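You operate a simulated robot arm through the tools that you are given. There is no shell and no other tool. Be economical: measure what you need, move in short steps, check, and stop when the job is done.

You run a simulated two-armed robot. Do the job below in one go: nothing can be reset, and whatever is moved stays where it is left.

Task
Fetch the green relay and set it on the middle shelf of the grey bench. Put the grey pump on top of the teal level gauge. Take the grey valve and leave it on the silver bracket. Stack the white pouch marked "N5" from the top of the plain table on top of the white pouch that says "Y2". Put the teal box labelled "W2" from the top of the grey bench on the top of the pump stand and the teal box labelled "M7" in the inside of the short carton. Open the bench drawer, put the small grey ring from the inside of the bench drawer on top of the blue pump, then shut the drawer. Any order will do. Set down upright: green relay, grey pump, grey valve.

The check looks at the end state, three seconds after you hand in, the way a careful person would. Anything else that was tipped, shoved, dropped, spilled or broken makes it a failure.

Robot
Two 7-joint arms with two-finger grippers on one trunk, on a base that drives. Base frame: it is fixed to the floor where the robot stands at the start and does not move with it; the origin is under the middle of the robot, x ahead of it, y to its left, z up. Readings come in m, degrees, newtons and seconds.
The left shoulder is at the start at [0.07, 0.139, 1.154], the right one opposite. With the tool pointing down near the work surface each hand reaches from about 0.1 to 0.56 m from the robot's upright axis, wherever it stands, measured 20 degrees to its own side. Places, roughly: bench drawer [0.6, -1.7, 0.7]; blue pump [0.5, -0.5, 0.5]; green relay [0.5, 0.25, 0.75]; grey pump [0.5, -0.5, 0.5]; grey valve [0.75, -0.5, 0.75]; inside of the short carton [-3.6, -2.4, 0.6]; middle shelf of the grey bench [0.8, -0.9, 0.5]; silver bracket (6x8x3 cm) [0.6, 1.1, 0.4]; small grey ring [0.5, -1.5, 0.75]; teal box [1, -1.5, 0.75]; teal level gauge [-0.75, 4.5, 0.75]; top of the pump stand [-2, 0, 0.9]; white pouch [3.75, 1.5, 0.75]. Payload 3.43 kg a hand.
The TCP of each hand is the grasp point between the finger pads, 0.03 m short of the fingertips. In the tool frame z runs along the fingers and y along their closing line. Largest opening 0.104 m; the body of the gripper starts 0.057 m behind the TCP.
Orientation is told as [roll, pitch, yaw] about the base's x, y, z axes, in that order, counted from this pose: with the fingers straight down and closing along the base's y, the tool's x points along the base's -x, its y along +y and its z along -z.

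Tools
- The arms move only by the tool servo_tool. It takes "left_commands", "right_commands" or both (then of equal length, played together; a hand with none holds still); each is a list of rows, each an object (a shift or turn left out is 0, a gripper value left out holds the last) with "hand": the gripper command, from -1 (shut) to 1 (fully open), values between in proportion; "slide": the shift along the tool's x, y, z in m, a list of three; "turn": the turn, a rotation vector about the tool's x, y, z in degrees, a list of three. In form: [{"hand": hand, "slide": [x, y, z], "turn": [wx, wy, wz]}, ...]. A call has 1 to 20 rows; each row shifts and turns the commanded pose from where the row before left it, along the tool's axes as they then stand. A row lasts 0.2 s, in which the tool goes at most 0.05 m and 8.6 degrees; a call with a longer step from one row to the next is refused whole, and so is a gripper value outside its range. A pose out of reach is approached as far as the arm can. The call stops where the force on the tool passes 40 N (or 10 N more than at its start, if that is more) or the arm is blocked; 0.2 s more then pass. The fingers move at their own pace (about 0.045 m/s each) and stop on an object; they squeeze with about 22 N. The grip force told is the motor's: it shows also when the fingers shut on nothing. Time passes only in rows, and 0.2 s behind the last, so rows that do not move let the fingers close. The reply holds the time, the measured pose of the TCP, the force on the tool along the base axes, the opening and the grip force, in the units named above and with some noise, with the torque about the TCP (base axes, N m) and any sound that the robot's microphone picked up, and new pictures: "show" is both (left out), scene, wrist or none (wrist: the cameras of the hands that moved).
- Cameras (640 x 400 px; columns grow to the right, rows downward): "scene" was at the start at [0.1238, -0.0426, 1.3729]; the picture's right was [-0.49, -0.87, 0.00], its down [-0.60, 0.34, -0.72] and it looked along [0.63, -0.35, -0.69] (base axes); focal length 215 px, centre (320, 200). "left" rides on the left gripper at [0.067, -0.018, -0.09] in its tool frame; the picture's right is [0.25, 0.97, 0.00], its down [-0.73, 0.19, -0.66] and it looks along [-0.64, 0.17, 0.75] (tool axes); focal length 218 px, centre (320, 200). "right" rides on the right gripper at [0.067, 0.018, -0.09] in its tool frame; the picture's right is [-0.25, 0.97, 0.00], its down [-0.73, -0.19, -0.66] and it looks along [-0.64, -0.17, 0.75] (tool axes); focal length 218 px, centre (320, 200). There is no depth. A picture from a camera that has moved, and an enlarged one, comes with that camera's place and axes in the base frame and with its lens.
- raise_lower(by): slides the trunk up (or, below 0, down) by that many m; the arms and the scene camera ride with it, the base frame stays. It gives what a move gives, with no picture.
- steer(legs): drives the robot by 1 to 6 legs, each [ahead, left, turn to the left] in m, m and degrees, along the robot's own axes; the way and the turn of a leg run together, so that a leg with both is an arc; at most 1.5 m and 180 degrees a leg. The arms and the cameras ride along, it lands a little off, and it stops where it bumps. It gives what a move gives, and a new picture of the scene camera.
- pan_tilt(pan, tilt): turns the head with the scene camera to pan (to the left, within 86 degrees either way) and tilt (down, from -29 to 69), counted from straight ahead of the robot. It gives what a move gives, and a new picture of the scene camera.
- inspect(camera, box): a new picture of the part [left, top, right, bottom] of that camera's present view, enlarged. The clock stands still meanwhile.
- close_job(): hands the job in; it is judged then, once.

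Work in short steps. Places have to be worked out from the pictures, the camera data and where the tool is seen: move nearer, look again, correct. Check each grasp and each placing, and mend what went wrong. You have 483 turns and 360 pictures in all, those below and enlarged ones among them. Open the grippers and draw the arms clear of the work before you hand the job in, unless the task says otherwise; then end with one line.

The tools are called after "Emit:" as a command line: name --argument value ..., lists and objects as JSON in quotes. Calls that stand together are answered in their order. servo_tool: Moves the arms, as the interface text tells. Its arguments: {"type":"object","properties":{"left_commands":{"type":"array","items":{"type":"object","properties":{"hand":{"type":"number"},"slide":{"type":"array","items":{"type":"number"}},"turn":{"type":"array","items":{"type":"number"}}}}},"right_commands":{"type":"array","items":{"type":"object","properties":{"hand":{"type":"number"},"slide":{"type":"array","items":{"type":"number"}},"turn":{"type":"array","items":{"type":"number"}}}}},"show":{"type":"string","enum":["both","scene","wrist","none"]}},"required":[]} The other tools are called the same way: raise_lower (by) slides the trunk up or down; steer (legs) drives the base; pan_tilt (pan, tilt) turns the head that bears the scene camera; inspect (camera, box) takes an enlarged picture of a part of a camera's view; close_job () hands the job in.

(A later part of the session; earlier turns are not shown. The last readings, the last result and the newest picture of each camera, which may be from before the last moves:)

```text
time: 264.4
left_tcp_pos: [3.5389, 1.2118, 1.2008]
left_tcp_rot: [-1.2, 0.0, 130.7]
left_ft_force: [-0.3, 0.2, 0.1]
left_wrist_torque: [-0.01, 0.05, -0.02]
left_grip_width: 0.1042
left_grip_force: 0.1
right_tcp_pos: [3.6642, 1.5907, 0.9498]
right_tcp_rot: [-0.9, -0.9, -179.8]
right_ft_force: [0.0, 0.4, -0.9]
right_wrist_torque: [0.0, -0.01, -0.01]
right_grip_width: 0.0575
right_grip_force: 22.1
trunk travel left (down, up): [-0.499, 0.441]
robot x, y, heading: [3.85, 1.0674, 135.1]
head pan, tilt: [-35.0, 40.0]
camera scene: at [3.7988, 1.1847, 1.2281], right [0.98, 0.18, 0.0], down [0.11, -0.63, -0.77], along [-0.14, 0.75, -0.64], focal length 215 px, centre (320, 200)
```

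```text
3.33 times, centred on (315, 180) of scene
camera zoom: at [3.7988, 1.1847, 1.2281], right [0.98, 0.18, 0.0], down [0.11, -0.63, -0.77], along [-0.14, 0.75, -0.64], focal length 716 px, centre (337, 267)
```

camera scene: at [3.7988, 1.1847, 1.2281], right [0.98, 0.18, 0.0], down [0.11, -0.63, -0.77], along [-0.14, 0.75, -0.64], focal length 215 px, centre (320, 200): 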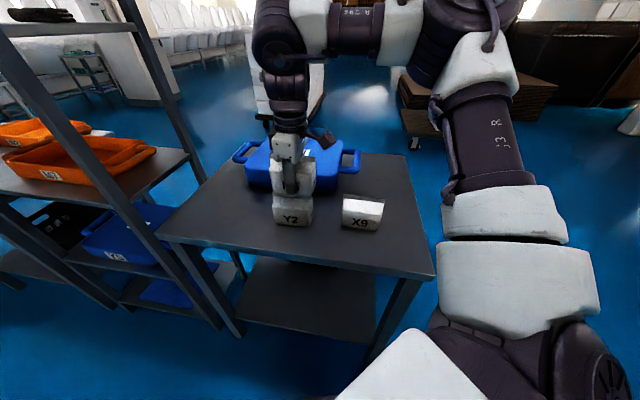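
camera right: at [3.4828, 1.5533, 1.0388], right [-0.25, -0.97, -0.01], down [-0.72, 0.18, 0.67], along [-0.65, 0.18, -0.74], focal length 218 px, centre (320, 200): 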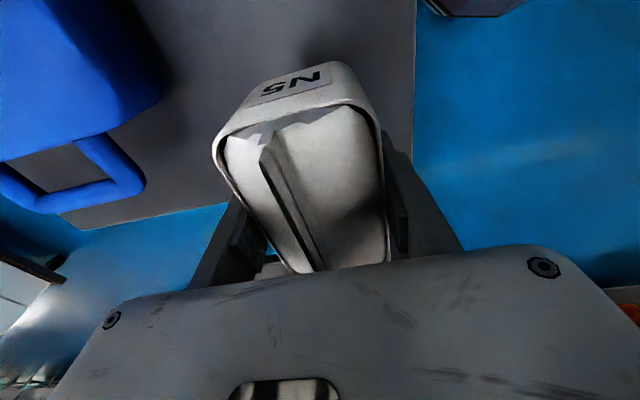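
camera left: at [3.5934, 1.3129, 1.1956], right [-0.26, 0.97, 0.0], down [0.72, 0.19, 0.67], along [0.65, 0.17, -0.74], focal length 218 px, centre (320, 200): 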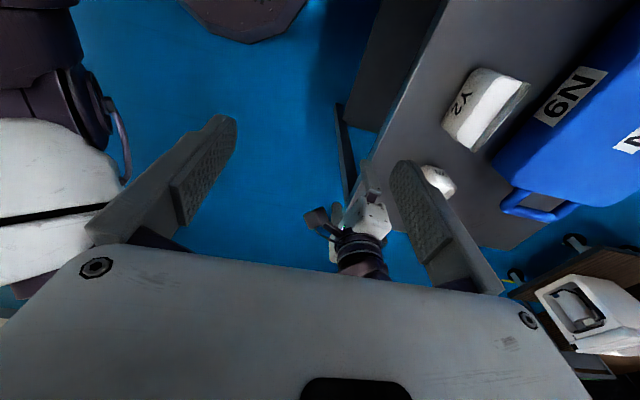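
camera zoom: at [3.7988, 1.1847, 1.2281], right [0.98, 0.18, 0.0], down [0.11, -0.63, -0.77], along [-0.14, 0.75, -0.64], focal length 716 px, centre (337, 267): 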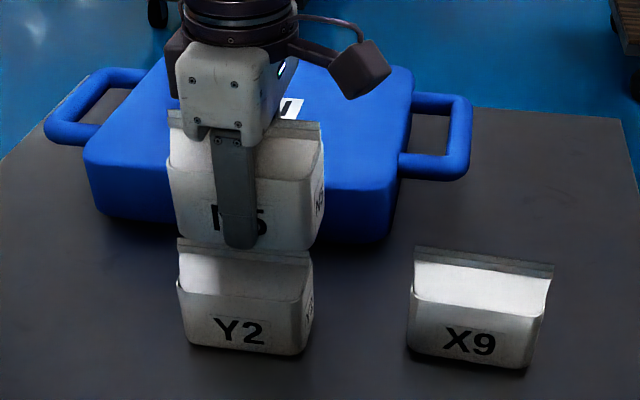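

Y2 centre ≈[3.653, 1.588], ridge top ≈0.885. I shift 1 cm and lower until contact.

Emit:
servo_tool --right_commands '[{"slide": [-0.01, 0.002, 0]}, {"slide": [0, 0, 0.015]}, {"slide": [0, 0, 0.008]}, {"slide": [0, 0, 0.004]}]' --show "none"

Emit:
inspect --camera "scene" --box '[230, 120, 400, 240]'

```text
time: 265.4
left_tcp_pos: [3.5378, 1.2118, 1.2023]
left_tcp_rot: [-1.2, 0.0, 130.7]
left_ft_force: [0.1, -1.3, -0.2]
left_wrist_torque: [0.04, -0.03, 0.01]
left_grip_width: 0.1039
left_grip_force: 0.1
right_tcp_pos: [3.6606, 1.5888, 0.9197]
right_tcp_rot: [-0.9, -0.8, -179.9]
right_ft_force: [-0.2, -0.3, -0.8]
right_wrist_torque: [-0.04, -0.04, 0.01]
right_grip_width: 0.0573
right_grip_force: 21.5
right hand out of reach, approached as far as the arm can: row 1
trunk travel left (down, up): [-0.499, 0.441]
robot x, y, heading: [3.8489, 1.0675, 135.1]
head pan, tilt: [-35.0, 40.0]
```

```text
3.33 times, centred on (315, 180) of scene
camera zoom: at [3.7989, 1.1847, 1.2281], right [0.98, 0.18, 0.0], down [0.11, -0.63, -0.77], along [-0.13, 0.75, -0.64], focal length 716 px, centre (337, 267)
```

zoom: 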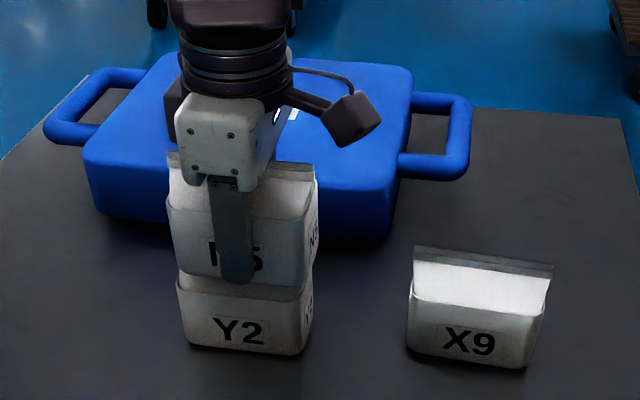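

Aligned. Continue lowering slowly.

Emit:
servo_tool --right_commands '[{"slide": [0, 0, 0.003]}, {"slide": [0, 0, 0.002]}]' --show "none"

Emit:
servo_tool --right_commands '[{"slide": [0, 0, 0.003]}, {"slide": [0, 0, 0.002]}]' --show "none"

Emit:
servo_tool --right_commands '[{"slide": [0, 0, 0.003]}, {"slide": [0, 0, 0.002]}]' --show "none"

```text
time: 266.0
left_tcp_pos: [3.537, 1.2121, 1.2015]
left_tcp_rot: [-1.1, 0.0, 130.8]
left_ft_force: [-0.3, 0.3, 0.0]
left_wrist_torque: [0.03, 0.01, -0.01]
left_grip_width: 0.104
left_grip_force: 0.1
right_tcp_pos: [3.6602, 1.589, 0.9144]
right_tcp_rot: [-0.9, -0.8, -179.9]
right_ft_force: [-0.1, 0.8, 0.0]
right_wrist_torque: [0.0, -0.02, 0.02]
right_grip_width: 0.0572
right_grip_force: 22.1
trunk travel left (down, up): [-0.499, 0.441]
robot x, y, heading: [3.851, 1.0647, 135.1]
head pan, tilt: [-35.0, 40.0]
```

```text
time: 266.6
left_tcp_pos: [3.5381, 1.212, 1.2016]
left_tcp_rot: [-1.3, 0.0, 130.7]
left_ft_force: [0.6, -0.6, 0.2]
left_wrist_torque: [-0.03, -0.04, 0.0]
left_grip_width: 0.1039
left_grip_force: 0.1
right_tcp_pos: [3.6616, 1.589, 0.9083]
right_tcp_rot: [-0.8, -0.9, -179.7]
right_ft_force: [-0.7, -0.3, 0.2]
right_wrist_torque: [0.01, -0.02, -0.01]
right_grip_width: 0.0574
right_grip_force: 22.6
trunk travel left (down, up): [-0.499, 0.441]
robot x, y, heading: [3.8479, 1.0641, 135.0]
head pan, tilt: [-35.0, 40.0]
```

```text
time: 267.2
left_tcp_pos: [3.537, 1.2121, 1.202]
left_tcp_rot: [-1.3, 0.0, 130.7]
left_ft_force: [-0.3, -0.7, 0.8]
left_wrist_torque: [-0.02, -0.01, -0.01]
left_grip_width: 0.104
left_grip_force: 0.1
right_tcp_pos: [3.6589, 1.589, 0.9049]
right_tcp_rot: [-0.9, -0.9, -179.9]
right_ft_force: [0.3, -0.7, -0.4]
right_wrist_torque: [-0.03, -0.01, -0.02]
right_grip_width: 0.0573
right_grip_force: 21.9
trunk travel left (down, up): [-0.499, 0.441]
robot x, y, heading: [3.8488, 1.0666, 135.3]
head pan, tilt: [-35.0, 40.0]
```

No contact yet; keep lowering.

Emit:
servo_tool --right_commands '[{"slide": [0, 0, 0.003]}, {"slide": [0, 0, 0.002]}]' --show "none"

Emit:
servo_tool --right_commands '[{"slide": [0, 0, 0.002]}, {"slide": [0, 0, 0.002]}]' --show "none"

Emit:
inspect --camera "scene" --box '[230, 120, 400, 240]'

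```text
time: 267.8
left_tcp_pos: [3.5382, 1.2106, 1.2027]
left_tcp_rot: [-1.2, -0.1, 130.8]
left_ft_force: [-0.7, -0.1, 0.8]
left_wrist_torque: [0.01, -0.01, 0.03]
left_grip_width: 0.1041
left_grip_force: 0.0
right_tcp_pos: [3.6613, 1.5887, 0.902]
right_tcp_rot: [-1.1, -1.0, -180.0]
right_ft_force: [0.3, 1.2, 11.1]
right_wrist_torque: [-0.26, -0.12, 0.0]
right_grip_width: 0.0573
right_grip_force: 21.9
trunk travel left (down, up): [-0.499, 0.441]
robot x, y, heading: [3.847, 1.0696, 134.9]
head pan, tilt: [-35.0, 40.0]
```

```text
time: 268.4
left_tcp_pos: [3.5388, 1.2103, 1.2033]
left_tcp_rot: [-1.2, -0.1, 130.6]
left_ft_force: [0.3, -0.8, -1.4]
left_wrist_torque: [0.0, -0.02, 0.06]
left_grip_width: 0.1037
left_grip_force: 0.1
right_tcp_pos: [3.6607, 1.5885, 0.8977]
right_tcp_rot: [-1.1, -1.0, -179.9]
right_ft_force: [-1.2, 0.6, 17.5]
right_wrist_torque: [-0.42, 0.04, -0.03]
right_grip_width: 0.0574
right_grip_force: 21.6
trunk travel left (down, up): [-0.499, 0.441]
robot x, y, heading: [3.8466, 1.0642, 135.0]
head pan, tilt: [-35.0, 40.0]
```

```text
3.33 times, centred on (315, 180) of scene
camera zoom: at [3.7996, 1.183, 1.2285], right [0.98, 0.18, 0.0], down [0.11, -0.63, -0.77], along [-0.13, 0.76, -0.64], focal length 716 px, centre (337, 267)
```

zoom: 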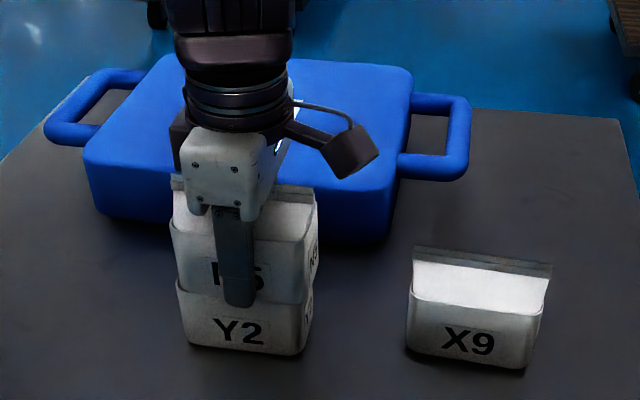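

Contact at ≈0.903. I relieve the press by 3 mm and open slowly.

Emit:
servo_tool --right_commands '[{"slide": [0, 0, -0.003]}, {"hand": 0.15}, {"hand": 0.2}, {"hand": 0.3}, {}]' --show "none"

Emit:
inspect --camera "scene" --box '[230, 120, 400, 240]'

```text
time: 269.6
left_tcp_pos: [3.5373, 1.2111, 1.202]
left_tcp_rot: [-1.1, -0.1, 130.6]
left_ft_force: [-0.3, -0.7, 0.5]
left_wrist_torque: [0.01, -0.01, 0.03]
left_grip_width: 0.1041
left_grip_force: 0.1
right_tcp_pos: [3.6617, 1.5905, 0.8989]
right_tcp_rot: [-0.9, -0.8, -179.9]
right_ft_force: [-1.0, -0.2, -0.4]
right_wrist_torque: [0.01, -0.01, 0.03]
right_grip_width: 0.0674
right_grip_force: 0.1
trunk travel left (down, up): [-0.499, 0.441]
robot x, y, heading: [3.8473, 1.068, 135.1]
head pan, tilt: [-35.0, 40.0]
```

```text
3.33 times, centred on (315, 180) of scene
camera zoom: at [3.7989, 1.1845, 1.2282], right [0.98, 0.18, 0.0], down [0.11, -0.63, -0.77], along [-0.13, 0.75, -0.64], focal length 716 px, centre (337, 267)
```

zoom: 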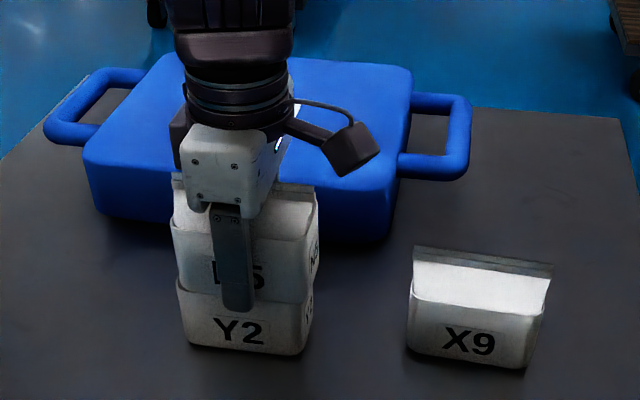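

It stays put. I open fully and rise straight up.

Emit:
servo_tool --right_commands '[{"hand": 0.8}, {}, {"slide": [0, 0, -0.02]}, {"slide": [0, 0, -0.04]}, {"slide": [0, 0, -0.04]}, {"slide": [0, 0, -0.04]}]' --show "none"

Emit:
inspect --camera "scene" --box '[230, 120, 400, 240]'

```text
time: 271.0
left_tcp_pos: [3.5389, 1.2103, 1.2014]
left_tcp_rot: [-1.2, 0.0, 130.7]
left_ft_force: [-0.7, -0.2, -0.2]
left_wrist_torque: [0.02, 0.01, -0.01]
left_grip_width: 0.104
left_grip_force: 0.1
right_tcp_pos: [3.7017, 1.5759, 1.0113]
right_tcp_rot: [-0.9, -1.2, -180.0]
right_ft_force: [0.2, -0.2, 0.1]
right_wrist_torque: [0.03, -0.03, 0.0]
right_grip_width: 0.0937
right_grip_force: 0.1
right hand out of reach, approached as far as the arm can: row 4, 5, 6
trunk travel left (down, up): [-0.499, 0.441]
robot x, y, heading: [3.8467, 1.0656, 135.3]
head pan, tilt: [-35.0, 40.0]
```

```text
3.33 times, centred on (315, 180) of scene
camera zoom: at [3.7997, 1.1836, 1.2282], right [0.98, 0.18, 0.0], down [0.11, -0.63, -0.77], along [-0.14, 0.75, -0.64], focal length 716 px, centre (337, 267)
```

zoom: 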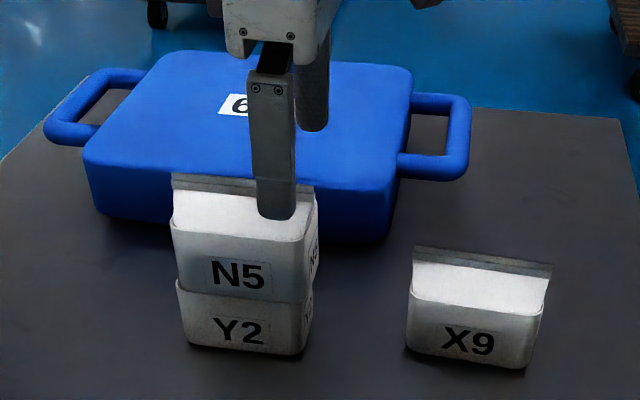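

N5 is stacked on Y2. Now to the back side of the grey bench: I back away, turn to face -x, and look.

Emit:
steer --legs '[[-0.5, 0, 0], [0, 0, 45]]'

Emit:
pan_tilt --pan 12 --tilt 15

```text
time: 276.0
left_tcp_pos: [3.8753, 0.604, 1.2015]
left_tcp_rot: [-1.2, -0.1, 175.9]
left_ft_force: [0.1, -0.4, -0.4]
left_wrist_torque: [0.02, -0.03, 0.0]
left_grip_width: 0.1042
left_grip_force: 0.0
right_tcp_pos: [3.7321, 0.9766, 1.0094]
right_tcp_rot: [-0.9, -1.1, -134.6]
right_ft_force: [0.6, 0.1, 0.7]
right_wrist_torque: [0.01, -0.01, -0.03]
right_grip_width: 0.0937
right_grip_force: 0.0
trunk travel left (down, up): [-0.499, 0.441]
robot x, y, heading: [4.1962, 0.7255, -179.9]
head pan, tilt: [-35.0, 40.0]
camera scene: at [4.0768, 0.7686, 1.2281], right [0.57, 0.82, 0.0], down [0.53, -0.37, -0.77], along [-0.63, 0.44, -0.64], focal length 215 px, centre (320, 200)
```

scene: 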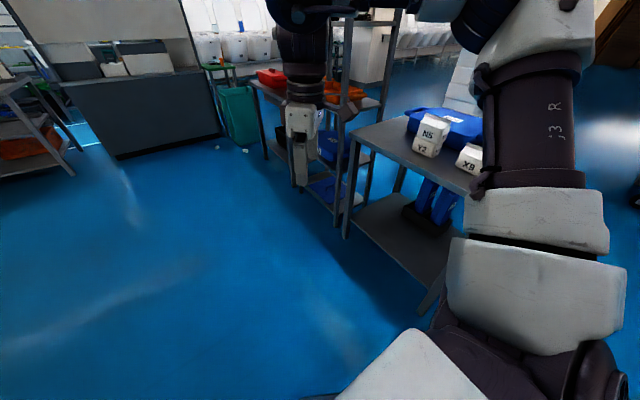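

```text
time: 277.1
left_tcp_pos: [3.8755, 0.6039, 1.202]
left_tcp_rot: [-1.2, 0.0, 175.9]
left_ft_force: [0.6, -0.5, 0.3]
left_wrist_torque: [-0.02, -0.01, -0.01]
left_grip_width: 0.1039
left_grip_force: 0.0
right_tcp_pos: [3.7306, 0.9784, 1.0088]
right_tcp_rot: [-0.9, -1.0, -134.7]
right_ft_force: [0.0, -0.2, -0.6]
right_wrist_torque: [0.0, -0.01, 0.03]
right_grip_width: 0.0938
right_grip_force: 0.0
trunk travel left (down, up): [-0.499, 0.441]
robot x, y, heading: [4.1981, 0.7214, -179.6]
head pan, tilt: [12.0, 15.0]
camera scene: at [4.0555, 0.7004, 1.2676], right [-0.21, 0.98, 0.0], down [0.25, 0.06, -0.97], along [-0.94, -0.21, -0.26], focal length 215 px, centre (320, 200)
```

scene: 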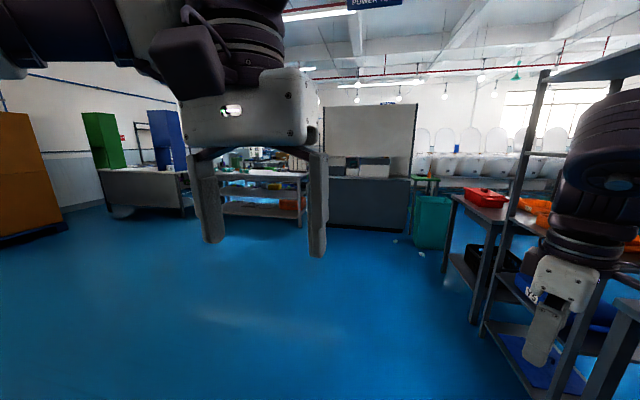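

The back of the bench is reachable across open floor. I drive there.

Emit:
steer --legs '[[1.15, 0.9, 0], [1.1, 0.7, 0]]'

Emit:
servo_tool --left_commands '[{"slide": [0.03, 0.03, 0]}, {"slide": [0.03, 0.03, 0.02]}, {"slide": [0.02, 0.03, 0.03]}, {"slide": [0, 0.03, 0.03]}, {"slide": [0, 0.03, 0.03]}]' --show "scene"

```text
time: 290.5
left_tcp_pos: [1.6228, -0.9746, 1.2016]
left_tcp_rot: [-1.2, 0.0, 174.0]
left_ft_force: [-0.3, -0.9, -1.0]
left_wrist_torque: [0.01, 0.0, 0.0]
left_grip_width: 0.1039
left_grip_force: 0.1
right_tcp_pos: [1.4911, -0.5974, 1.0097]
right_tcp_rot: [-0.9, -1.1, -136.6]
right_ft_force: [0.6, -0.6, 0.1]
right_wrist_torque: [0.0, 0.01, -0.02]
right_grip_width: 0.0936
right_grip_force: 0.0
trunk travel left (down, up): [-0.499, 0.441]
robot x, y, heading: [1.9485, -0.8639, 178.4]
head pan, tilt: [12.0, 15.0]
camera scene: at [1.8064, -0.8848, 1.2677], right [-0.18, 0.98, 0.0], down [0.25, 0.05, -0.97], along [-0.95, -0.18, -0.26], focal length 215 px, centre (320, 200)
```

scene: 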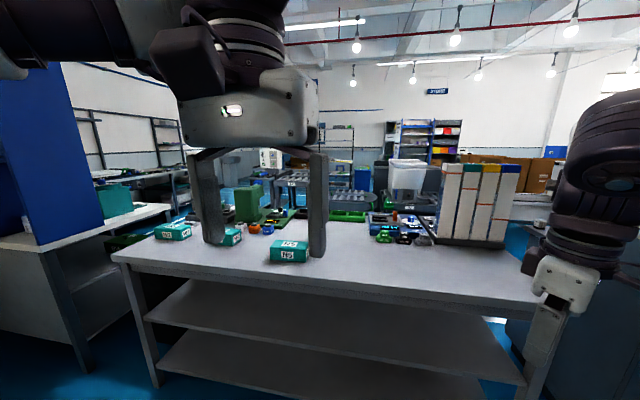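

```text
time: 291.7
left_tcp_pos: [1.6759, -1.0073, 1.1956]
left_tcp_rot: [-1.3, 0.2, 174.0]
left_ft_force: [0.1, -0.6, -0.1]
left_wrist_torque: [-0.02, -0.02, 0.01]
left_grip_width: 0.104
left_grip_force: 0.1
left hand out of reach, approached as far as the arm can: row 2, 3, 4, 5
right_tcp_pos: [1.4908, -0.5957, 1.0097]
right_tcp_rot: [-0.8, -1.2, -136.5]
right_ft_force: [-0.7, 1.0, -0.7]
right_wrist_torque: [-0.03, 0.0, 0.02]
right_grip_width: 0.0935
right_grip_force: 0.1
trunk travel left (down, up): [-0.499, 0.441]
robot x, y, heading: [1.9475, -0.8663, 178.4]
head pan, tilt: [12.0, 15.0]
camera scene: at [1.8063, -0.8843, 1.2677], right [-0.18, 0.98, 0.0], down [0.25, 0.05, -0.97], along [-0.95, -0.18, -0.26], focal length 215 px, centre (320, 200)
```

scene: 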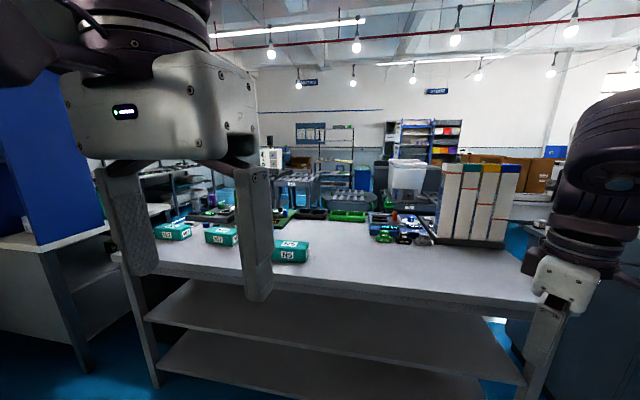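

Boxes and valves are right there. Zoom for labels and positions.

Emit:
pan_tilt --pan 12 --tilt 25

Emit:
inspect --camera "scene" --box '[120, 140, 320, 260]'

Emit:
inspect --camera "scene" --box '[340, 130, 480, 230]'

```text
time: 292.4
left_tcp_pos: [1.6764, -1.0077, 1.1955]
left_tcp_rot: [-1.3, 0.2, 174.1]
left_ft_force: [0.1, -0.4, 1.1]
left_wrist_torque: [0.0, -0.01, -0.01]
left_grip_width: 0.104
left_grip_force: 0.1
right_tcp_pos: [1.4911, -0.5961, 1.0093]
right_tcp_rot: [-0.9, -1.1, -136.5]
right_ft_force: [-0.5, -0.1, -0.2]
right_wrist_torque: [-0.01, 0.03, -0.01]
right_grip_width: 0.0935
right_grip_force: 0.2
trunk travel left (down, up): [-0.499, 0.441]
robot x, y, heading: [1.9439, -0.8681, 178.4]
head pan, tilt: [12.0, 25.0]
camera scene: at [1.8077, -0.8846, 1.2515], right [-0.18, 0.98, 0.0], down [0.42, 0.08, -0.91], along [-0.89, -0.16, -0.42], focal length 215 px, centre (320, 200)
```

scene: 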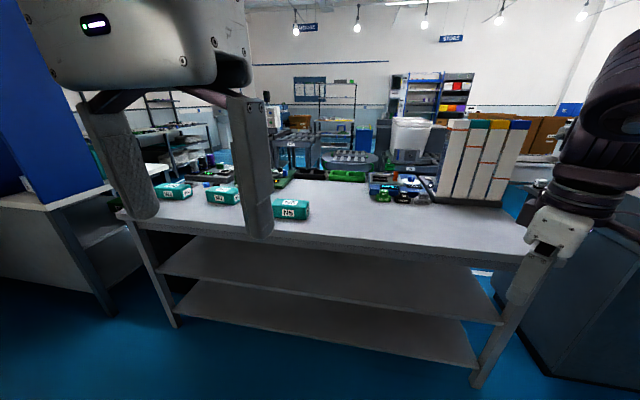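

```text
3.20 times, centred on (220, 200) of scene
camera zoom: at [1.8077, -0.8846, 1.2515], right [-0.18, 0.98, 0.0], down [0.42, 0.08, -0.91], along [-0.89, -0.16, -0.42], focal length 688 px, centre (640, 200)
```

zoom: 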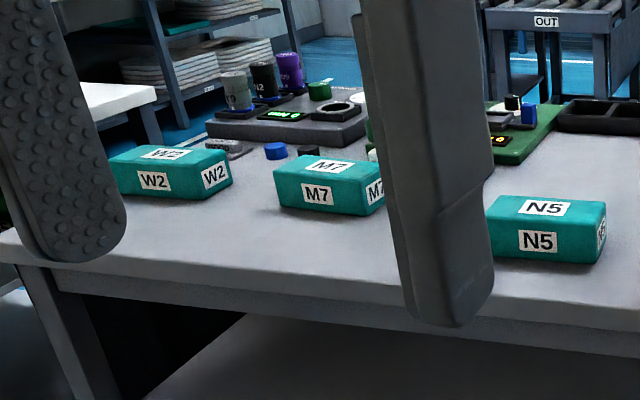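

```text
4.00 times, centred on (410, 180) of scene
camera zoom: at [1.8077, -0.8846, 1.2515], right [-0.18, 0.98, 0.0], down [0.42, 0.08, -0.91], along [-0.89, -0.16, -0.42], focal length 860 px, centre (-40, 280)
```

zoom: 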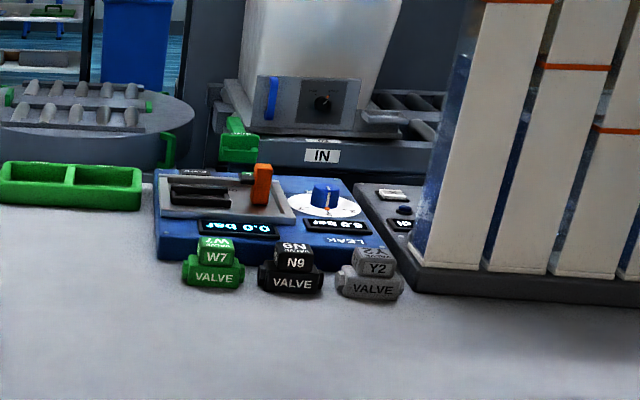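

Valve (grey, Y2) ≈[0.817,-0.573]; boxes W2 ≈[0.945,-1.81], M7 ≈[0.946,-1.52], each ~15 cm long along y, so they need a grip across x. I test yawing the right hand a further 45° here in free air.

Emit:
servo_tool --right_commands '[{"turn": [0, 0, -8]}, {"turn": [0, 0, -8]}, {"turn": [0, 0, -8]}, {"turn": [0, 0, -8]}, {"turn": [0, 0, -8]}, {"turn": [0, 0, -5]}]' --show "scene"

```text
time: 293.8
left_tcp_pos: [1.6755, -1.0075, 1.1951]
left_tcp_rot: [-1.4, 0.2, 174.0]
left_ft_force: [0.6, 0.3, 0.6]
left_wrist_torque: [-0.02, -0.01, 0.0]
left_grip_width: 0.1039
left_grip_force: 0.1
right_tcp_pos: [1.4918, -0.5962, 1.0098]
right_tcp_rot: [-1.4, -0.1, -91.3]
right_ft_force: [0.2, -0.7, -0.3]
right_wrist_torque: [0.0, -0.03, -0.01]
right_grip_width: 0.0937
right_grip_force: 0.0
trunk travel left (down, up): [-0.499, 0.441]
robot x, y, heading: [1.9455, -0.8661, 178.7]
head pan, tilt: [12.0, 25.0]
camera scene: at [1.8077, -0.8845, 1.2515], right [-0.18, 0.98, 0.0], down [0.42, 0.08, -0.91], along [-0.89, -0.16, -0.42], focal length 215 px, centre (320, 200)
```

scene: 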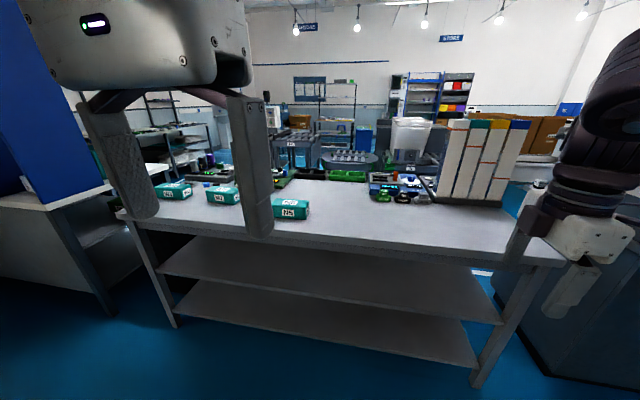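

The yaw works without drift, so boxes can be gripped vertically by yawed hands. First the valve: I use the left hand pitched. I move the left hand forward/down and pitch it to ~68°.

Emit:
servo_tool --left_commands '[{"slide": [-0.03, 0.01, 0.03]}, {"slide": [-0.03, 0.01, 0.03]}, {"slide": [-0.03, 0.01, 0.03]}, {"slide": [-0.02, 0.01, 0.03]}, {"turn": [0, -8.5, 0]}, {"turn": [0, -8.5, 0]}, {"turn": [0, -8.5, 0]}, {"turn": [0, -8.5, 0]}, {"turn": [0, -8.5, 0]}, {"turn": [0, -8.5, 0]}, {"turn": [0, -8.5, 0]}, {"turn": [0, -8.5, 0]}]' --show "both"

```text
time: 296.4
left_tcp_pos: [1.5996, -0.7973, 1.437]
left_tcp_rot: [-3.4, -61.5, 176.8]
left_ft_force: [0.2, 0.9, -0.2]
left_wrist_torque: [-0.03, 0.01, 0.01]
left_grip_width: 0.1039
left_grip_force: 0.0
left hand out of reach, approached as far as the arm can: row 1, 2, 3, 4, 5, 6, 7, 8, 9, 10, 11, 12
right_tcp_pos: [1.4919, -0.5972, 1.0102]
right_tcp_rot: [-1.5, -0.2, -91.5]
right_ft_force: [0.3, 0.4, -0.1]
right_wrist_torque: [-0.02, 0.0, -0.01]
right_grip_width: 0.0936
right_grip_force: 0.1
trunk travel left (down, up): [-0.499, 0.441]
robot x, y, heading: [1.9454, -0.8667, 178.7]
head pan, tilt: [12.0, 25.0]
camera scene: at [1.8089, -0.8839, 1.2516], right [-0.18, 0.98, 0.0], down [0.41, 0.08, -0.91], along [-0.89, -0.16, -0.42], focal length 215 px, centre (320, 200)
camera left: at [1.7109, -0.7903, 1.4211], right [0.01, -0.97, -0.25], down [0.21, -0.24, 0.95], along [-0.98, -0.07, 0.2], focal length 218 px, centre (320, 200)
```

scene: 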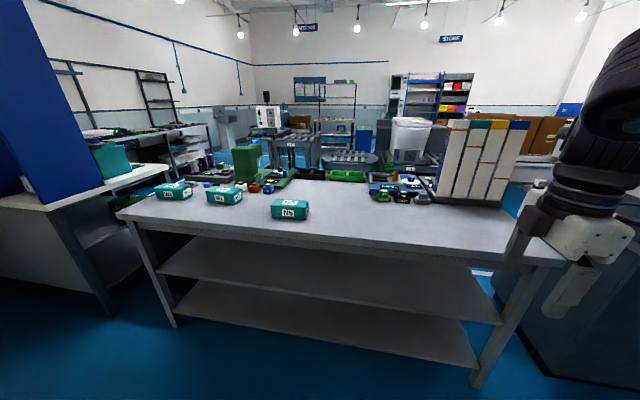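
left: 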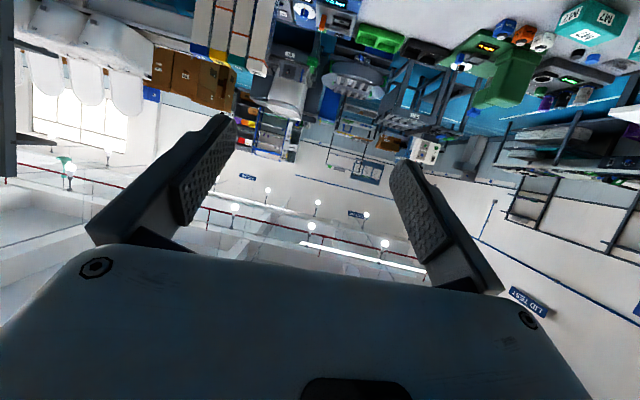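

The left arm sits in an awkward high posture. I try lowering it straight down while pitched.

Emit:
servo_tool --left_commands '[{"slide": [0.04, 0, 0.02]}, {"slide": [0.04, 0, 0.02]}, {"slide": [0.04, 0, 0.02]}, {"slide": [0.04, 0, 0.02]}, {"slide": [0.04, 0, 0.02]}, {"slide": [0.04, 0, 0.02]}, {"slide": [0.04, 0.02, 0.02]}, {"slide": [0.04, 0.02, 0.02]}, {"slide": [0.04, 0.02, 0.02]}, {"slide": [0.04, 0.02, 0.02]}]' --show "both"

```text
time: 298.8
left_tcp_pos: [1.5955, -0.7685, 1.4197]
left_tcp_rot: [-12.4, -59.7, -174.2]
left_ft_force: [-0.6, -0.3, -0.7]
left_wrist_torque: [0.01, 0.0, 0.0]
left_grip_width: 0.1039
left_grip_force: 0.0
left hand out of reach, approached as far as the arm can: row 1, 2, 3, 4, 5, 6, 7, 8, 9, 10
right_tcp_pos: [1.4913, -0.5976, 1.01]
right_tcp_rot: [-1.4, -0.2, -91.5]
right_ft_force: [0.2, 0.1, -0.3]
right_wrist_torque: [-0.02, -0.01, 0.03]
right_grip_width: 0.0938
right_grip_force: 0.1
trunk travel left (down, up): [-0.499, 0.441]
robot x, y, heading: [1.9442, -0.8699, 178.3]
head pan, tilt: [12.0, 25.0]
stopped in row 10 (left hand): the arm was blocked; the commanded pose is now the measured one
camera scene: at [1.8096, -0.8721, 1.2389], right [-0.04, 1.0, 0.0], down [0.54, 0.02, -0.84], along [-0.84, -0.03, -0.54], focal length 215 px, centre (320, 200)
camera left: at [1.7071, -0.7581, 1.4072], right [0.04, -0.95, -0.32], down [0.18, -0.31, 0.93], along [-0.98, -0.1, 0.16], focal length 218 px, centre (320, 200)
```

scene: 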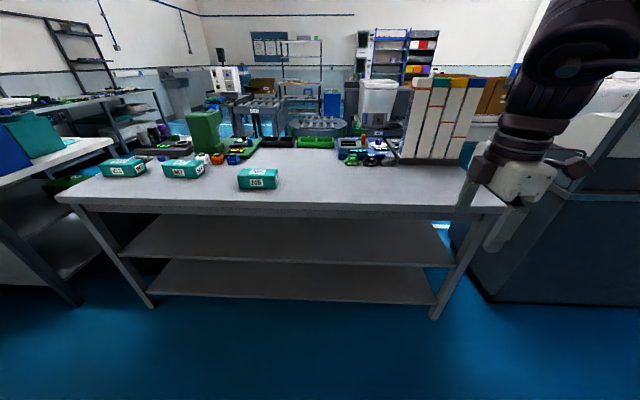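
left: 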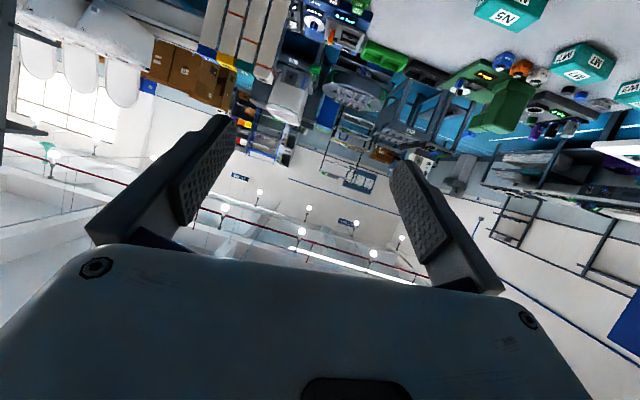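

It presses against the head. I move it forward and left, away from the head.

Emit:
servo_tool --left_commands '[{"slide": [-0.02, 0.02, 0.035]}, {"slide": [-0.02, 0.02, 0.035]}, {"slide": [-0.02, 0.02, 0.035]}, {"slide": [-0.02, 0.02, 0.035]}, {"slide": [-0.02, 0.02, 0.035]}, {"slide": [-0.02, 0.02, 0.035]}]' --show "scene"

```text
time: 300.2
left_tcp_pos: [1.5129, -0.814, 1.4133]
left_tcp_rot: [-11.5, -58.4, -176.0]
left_ft_force: [-0.5, -0.3, -0.8]
left_wrist_torque: [0.02, -0.02, -0.02]
left_grip_width: 0.104
left_grip_force: 0.1
left hand out of reach, approached as far as the arm can: row 2, 3, 4, 5, 6
right_tcp_pos: [1.4892, -0.5981, 1.0102]
right_tcp_rot: [-1.3, -0.2, -91.5]
right_ft_force: [-1.3, 0.1, -0.7]
right_wrist_torque: [-0.02, -0.03, -0.05]
right_grip_width: 0.0936
right_grip_force: 0.0
trunk travel left (down, up): [-0.499, 0.441]
robot x, y, heading: [1.9489, -0.8694, 178.5]
head pan, tilt: [12.0, 25.0]
camera scene: at [1.8066, -0.8848, 1.2513], right [-0.18, 0.98, 0.0], down [0.42, 0.08, -0.91], along [-0.89, -0.16, -0.42], focal length 215 px, centre (320, 200)
```

scene: 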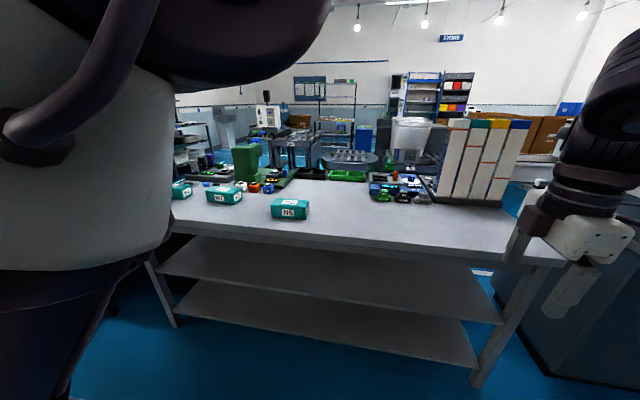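

I stretch the left arm forward and down to get out of the folded posture.

Emit:
servo_tool --left_commands '[{"slide": [0.01, 0.02, 0.04]}, {"slide": [0.01, 0.02, 0.04]}, {"slide": [0.01, 0.02, 0.04]}, {"slide": [0.02, 0.02, 0.035]}, {"slide": [0.02, 0.02, 0.035]}, {"slide": [0.02, 0.02, 0.035]}, {"slide": [0.03, 0.02, 0.03]}, {"slide": [0.03, 0.02, 0.03]}]' --show "scene"

```text
time: 302.0
left_tcp_pos: [1.515, -0.8136, 1.4135]
left_tcp_rot: [-11.3, -58.3, -176.3]
left_ft_force: [-1.1, 0.1, -0.3]
left_wrist_torque: [-0.03, -0.01, 0.03]
left_grip_width: 0.104
left_grip_force: 0.1
left hand out of reach, approached as far as the arm can: row 1, 2, 3, 4, 5, 6, 7, 8
right_tcp_pos: [1.4914, -0.5981, 1.0102]
right_tcp_rot: [-1.5, -0.2, -91.5]
right_ft_force: [-0.7, -0.3, 0.1]
right_wrist_torque: [0.0, -0.01, -0.01]
right_grip_width: 0.0934
right_grip_force: 0.0
trunk travel left (down, up): [-0.499, 0.441]
robot x, y, heading: [1.9449, -0.8655, 178.8]
head pan, tilt: [12.0, 25.0]
camera scene: at [1.8077, -0.8844, 1.2515], right [-0.18, 0.98, 0.0], down [0.42, 0.08, -0.91], along [-0.89, -0.16, -0.42], focal length 215 px, centre (320, 200)
```

scene: 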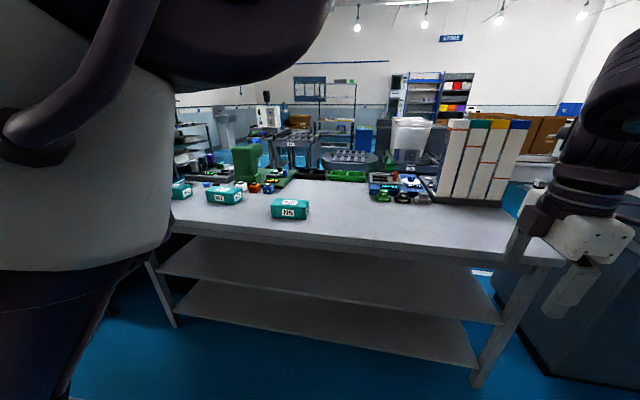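

I return the left tool to vertical step by step and then test motions.

Emit:
servo_tool --left_commands '[{"turn": [0, 8, 0]}, {"turn": [0, 8, 0]}, {"turn": [0, 8, 0]}, {"turn": [0, 8, 0]}, {"turn": [0, 8, 0]}, {"turn": [0, 8, 0]}, {"turn": [0, 8, 0]}]' --show "none"

Emit:
servo_tool --left_commands '[{"turn": [8, 0, 0]}, {"turn": [3, 0, 0]}, {"slide": [0, 0, 0.04]}, {"slide": [0, 0, 0.04]}, {"slide": [0, 0, 0.04]}, {"slide": [0, 0, 0.04]}, {"slide": [0, 0, 0.04]}, {"slide": [0, 0, 0.04]}]' --show "scene"

```text
time: 303.6
left_tcp_pos: [1.5462, -0.8217, 1.3122]
left_tcp_rot: [-5.7, -4.1, 175.3]
left_ft_force: [-1.0, -0.2, -0.7]
left_wrist_torque: [0.02, -0.02, -0.02]
left_grip_width: 0.1039
left_grip_force: 0.1
left hand out of reach, approached as far as the arm can: row 2, 3, 4, 5, 6, 7
right_tcp_pos: [1.4909, -0.599, 1.0107]
right_tcp_rot: [-1.3, -0.2, -91.5]
right_ft_force: [-0.1, -0.3, -0.1]
right_wrist_torque: [0.01, -0.02, 0.0]
right_grip_width: 0.0935
right_grip_force: 0.0
trunk travel left (down, up): [-0.499, 0.441]
robot x, y, heading: [1.9442, -0.8689, 178.8]
head pan, tilt: [12.0, 25.0]
```

```text
time: 305.4
left_tcp_pos: [1.5358, -0.7513, 1.0818]
left_tcp_rot: [-16.5, -4.2, 175.3]
left_ft_force: [-0.2, -0.6, -0.2]
left_wrist_torque: [0.0, 0.01, 0.03]
left_grip_width: 0.1039
left_grip_force: 0.0
right_tcp_pos: [1.4899, -0.5968, 1.0087]
right_tcp_rot: [-1.4, -0.3, -91.5]
right_ft_force: [-0.7, 0.4, 0.2]
right_wrist_torque: [-0.04, -0.02, -0.02]
right_grip_width: 0.0933
right_grip_force: 0.1
trunk travel left (down, up): [-0.499, 0.441]
robot x, y, heading: [1.9488, -0.8662, 178.4]
head pan, tilt: [12.0, 25.0]
camera scene: at [1.8068, -0.8836, 1.2514], right [-0.18, 0.98, 0.0], down [0.42, 0.08, -0.91], along [-0.89, -0.17, -0.42], focal length 215 px, centre (320, 200)
```

scene: 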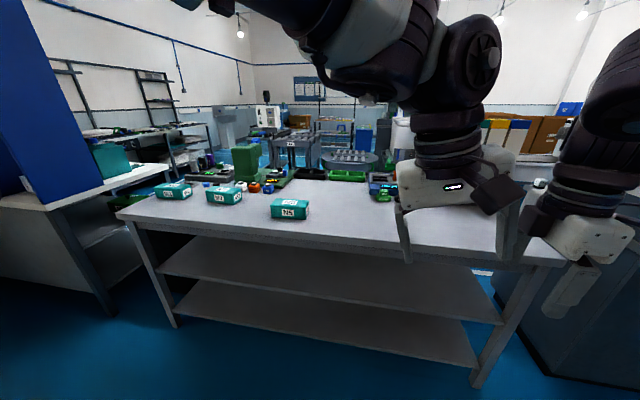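

It came down now. I level it and move it left.

Emit:
servo_tool --left_commands '[{"turn": [-8, 0, 0], "slide": [0, 0.03, 0]}, {"turn": [-8, 0, 0], "slide": [0, 0.03, 0]}, {"turn": [0, 4, 0], "slide": [0, 0.04, 0]}, {"slide": [0, 0.04, 0]}, {"slide": [0, 0.04, 0]}, {"slide": [0, 0.04, 0]}, {"slide": [0, 0.04, 0]}]' --show "scene"

```text
time: 307.0
left_tcp_pos: [1.5443, -0.9504, 1.0488]
left_tcp_rot: [-0.6, -0.2, 175.4]
left_ft_force: [0.1, -0.4, -0.3]
left_wrist_torque: [-0.01, 0.0, 0.01]
left_grip_width: 0.1042
left_grip_force: 0.2
left hand out of reach, approached as far as the arm can: row 5, 6, 7
right_tcp_pos: [1.4928, -0.5973, 1.0092]
right_tcp_rot: [-1.3, -0.2, -91.5]
right_ft_force: [-0.4, -0.7, -0.4]
right_wrist_torque: [-0.02, -0.01, 0.0]
right_grip_width: 0.094
right_grip_force: 0.0
trunk travel left (down, up): [-0.499, 0.441]
robot x, y, heading: [1.9444, -0.8655, 178.6]
head pan, tilt: [12.0, 25.0]
camera scene: at [1.8074, -0.8847, 1.2514], right [-0.18, 0.98, 0.0], down [0.42, 0.08, -0.91], along [-0.89, -0.16, -0.42], focal length 215 px, centre (320, 200)
```

scene: 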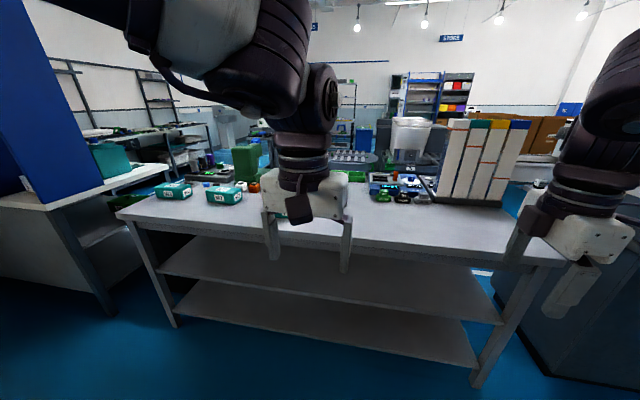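

Left arm recovered. Now I pitch it to ~66° while moving down and slightly forward.

Emit:
servo_tool --left_commands '[{"slide": [0, 0, 0.04]}, {"slide": [0, 0, 0.04]}, {"turn": [0, -8.3, 0]}, {"turn": [0, -8.3, 0]}, {"turn": [0, -8.3, 0]}, {"turn": [0, -8.3, 0]}, {"turn": [0, -8.3, 0]}, {"turn": [0, -8.3, 0]}, {"turn": [0, -8.3, 0]}, {"turn": [0, -8.3, 0]}]' --show "both"

```text
time: 309.2
left_tcp_pos: [1.4798, -0.9344, 1.0532]
left_tcp_rot: [-1.2, -66.6, 176.4]
left_ft_force: [-0.8, 1.2, 0.6]
left_wrist_torque: [-0.04, 0.0, 0.01]
left_grip_width: 0.104
left_grip_force: 0.1
left hand out of reach, approached as far as the arm can: row 7, 8, 9, 10
right_tcp_pos: [1.4906, -0.5971, 1.0093]
right_tcp_rot: [-1.4, -0.3, -91.5]
right_ft_force: [-0.9, 0.4, -1.1]
right_wrist_torque: [-0.02, 0.01, -0.03]
right_grip_width: 0.0938
right_grip_force: 0.0
trunk travel left (down, up): [-0.499, 0.441]
robot x, y, heading: [1.9458, -0.8639, 178.5]
head pan, tilt: [12.0, 25.0]
camera scene: at [1.8071, -0.8832, 1.2514], right [-0.18, 0.98, 0.0], down [0.42, 0.08, -0.91], along [-0.89, -0.17, -0.42], focal length 215 px, centre (320, 200)
camera left: at [1.5891, -0.9253, 1.027], right [0.02, -0.97, -0.24], down [0.3, -0.22, 0.93], along [-0.95, -0.09, 0.28], focal length 218 px, centre (320, 200)
```

scene: 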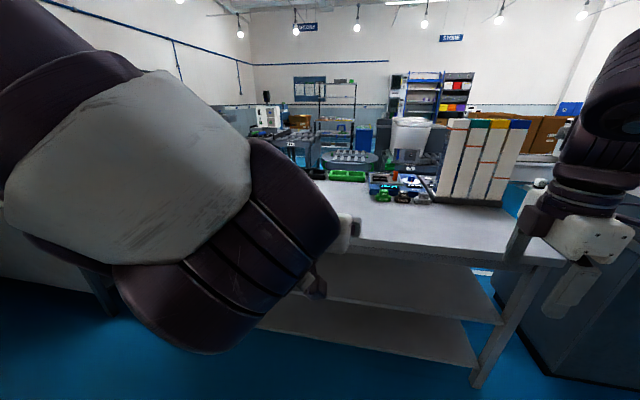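
left: 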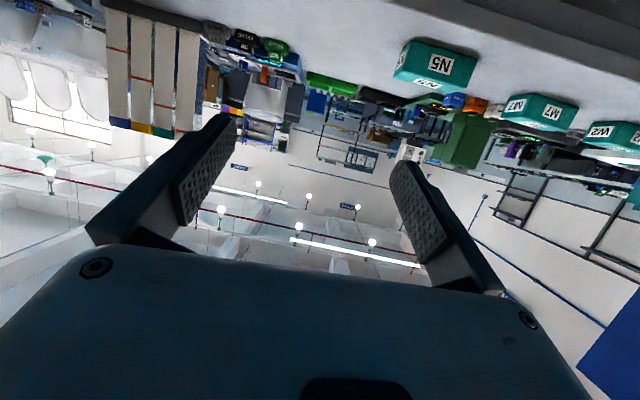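

Pitch is set. I tuck the right hand toward the body, then drive so the left hand faces the grey valve.

Emit:
servo_tool --right_commands '[{"slide": [-0.035, 0.03, 0]}, {"slide": [-0.035, 0.03, 0]}, {"slide": [-0.035, 0.03, 0]}]' --left_commands '[{"hand": 0.3}, {}, {}]' --show "none"

Emit:
steer --legs '[[0.2, -0.36, 1.5]]'

Emit:
servo_tool --left_commands '[{"slide": [0.036, 0, 0.016]}, {"slide": [0.036, 0, 0.016]}, {"slide": [0.036, 0, 0.016]}]' --show "both"

```text
time: 310.0
left_tcp_pos: [1.4811, -0.9362, 1.0528]
left_tcp_rot: [-1.4, -66.6, 176.5]
left_ft_force: [0.4, -0.7, -0.7]
left_wrist_torque: [0.0, -0.02, 0.01]
left_grip_width: 0.0676
left_grip_force: 0.0
right_tcp_pos: [1.5811, -0.6981, 1.0067]
right_tcp_rot: [-1.7, -0.3, -91.6]
right_ft_force: [0.9, -0.2, 0.1]
right_wrist_torque: [0.02, 0.03, -0.02]
right_grip_width: 0.0935
right_grip_force: 0.0
right hand out of reach, approached as far as the arm can: row 3
trunk travel left (down, up): [-0.499, 0.441]
robot x, y, heading: [1.9513, -0.8691, 178.5]
head pan, tilt: [12.0, 25.0]
```

```text
time: 312.6
left_tcp_pos: [1.2909, -0.5825, 1.0529]
left_tcp_rot: [-1.4, -66.6, 177.6]
left_ft_force: [0.0, 0.4, -0.5]
left_wrist_torque: [-0.02, -0.03, 0.0]
left_grip_width: 0.0677
left_grip_force: 0.1
right_tcp_pos: [1.3869, -0.341, 1.0084]
right_tcp_rot: [-1.5, -0.4, -90.3]
right_ft_force: [0.0, 0.0, 0.2]
right_wrist_torque: [0.03, 0.0, 0.01]
right_grip_width: 0.0935
right_grip_force: 0.2
trunk travel left (down, up): [-0.499, 0.441]
robot x, y, heading: [1.7561, -0.4998, 179.6]
head pan, tilt: [12.0, 25.0]
camera scene: at [1.6163, -0.5226, 1.2515], right [-0.2, 0.98, 0.0], down [0.41, 0.09, -0.91], along [-0.89, -0.18, -0.42], focal length 215 px, centre (320, 200)
```

scene: 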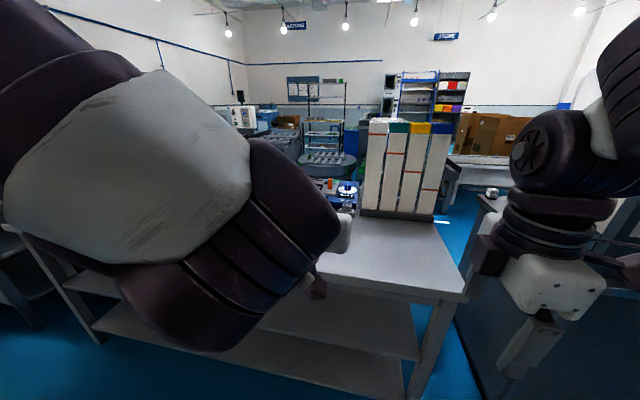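

```text
time: 313.4
left_tcp_pos: [1.2623, -0.5706, 0.9587]
left_tcp_rot: [-9.6, -67.4, -174.1]
left_ft_force: [0.2, -0.4, -0.7]
left_wrist_torque: [-0.02, -0.02, 0.04]
left_grip_width: 0.0674
left_grip_force: 0.0
left hand out of reach, approached as far as the arm can: row 1, 2, 3
right_tcp_pos: [1.3849, -0.3418, 1.0072]
right_tcp_rot: [-1.5, -0.3, -90.4]
right_ft_force: [-0.4, -0.3, 0.7]
right_wrist_torque: [0.03, -0.03, -0.01]
right_grip_width: 0.0937
right_grip_force: 0.0
trunk travel left (down, up): [-0.499, 0.441]
robot x, y, heading: [1.7541, -0.5009, 180.1]
head pan, tilt: [12.0, 25.0]
camera scene: at [1.6148, -0.5232, 1.2509], right [-0.19, 0.98, 0.0], down [0.42, 0.08, -0.9], along [-0.89, -0.18, -0.43], focal length 215 px, centre (320, 200)
camera left: at [1.3714, -0.5564, 0.9324], right [0.05, -0.95, -0.3], down [0.32, -0.27, 0.91], along [-0.95, -0.14, 0.29], focal length 218 px, centre (320, 200)
```

scene: 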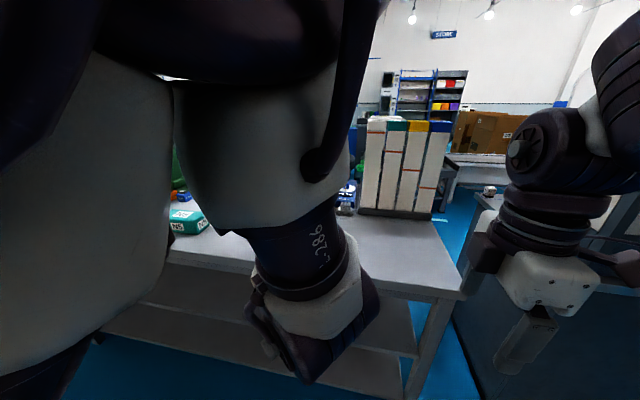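
left: 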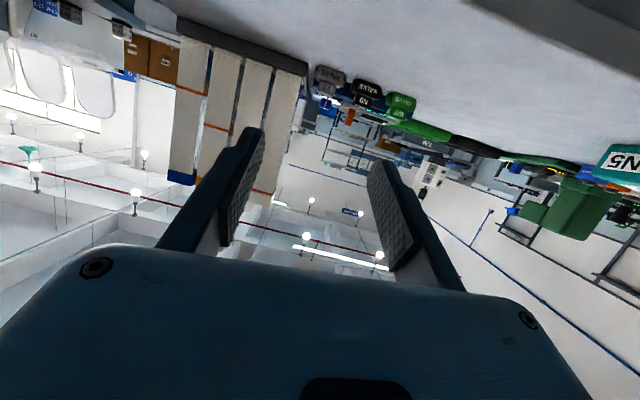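

The arm is too folded at this distance. I extend forward and see if the posture relaxes.

Emit:
servo_tool --left_commands '[{"slide": [-0.0156, 0, 0.037]}, {"slide": [-0.0156, 0, 0.037]}, {"slide": [-0.0156, 0, 0.037]}, {"turn": [-5, 0, 0]}, {"turn": [-4, 0, 0]}]' --show "both"

```text
time: 314.6
left_tcp_pos: [1.1443, -0.5629, 0.9451]
left_tcp_rot: [7.7, -66.5, 177.7]
left_ft_force: [-0.2, 0.0, -0.7]
left_wrist_torque: [0.0, 0.02, -0.04]
left_grip_width: 0.0676
left_grip_force: 0.1
right_tcp_pos: [1.3858, -0.3424, 1.0073]
right_tcp_rot: [-1.5, -0.4, -90.3]
right_ft_force: [-0.4, -0.3, -0.1]
right_wrist_torque: [-0.02, 0.0, 0.05]
right_grip_width: 0.0936
right_grip_force: 0.0
trunk travel left (down, up): [-0.499, 0.441]
robot x, y, heading: [1.7545, -0.5045, 179.8]
head pan, tilt: [12.0, 25.0]
camera scene: at [1.616, -0.5226, 1.2514], right [-0.2, 0.98, 0.0], down [0.41, 0.09, -0.91], along [-0.89, -0.18, -0.42], focal length 215 px, centre (320, 200)
camera left: at [1.2518, -0.5363, 0.9171], right [0.18, -0.97, -0.18], down [0.33, -0.11, 0.94], along [-0.93, -0.23, 0.29], focal length 218 px, centre (320, 200)
```

scene: 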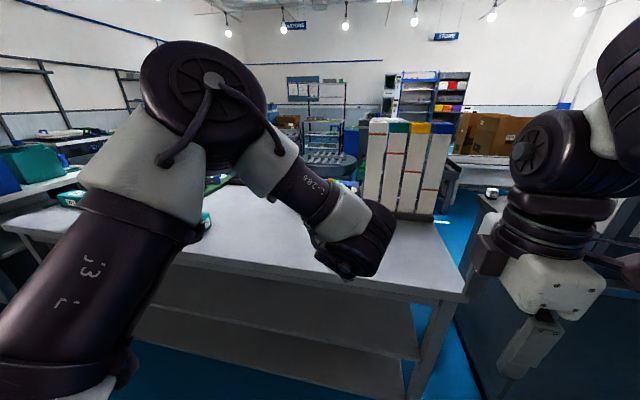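
left: 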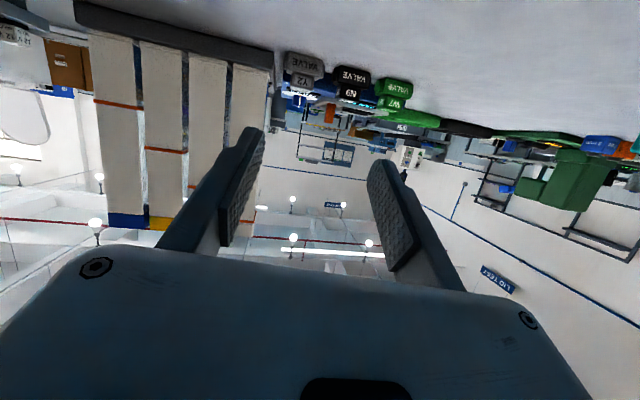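

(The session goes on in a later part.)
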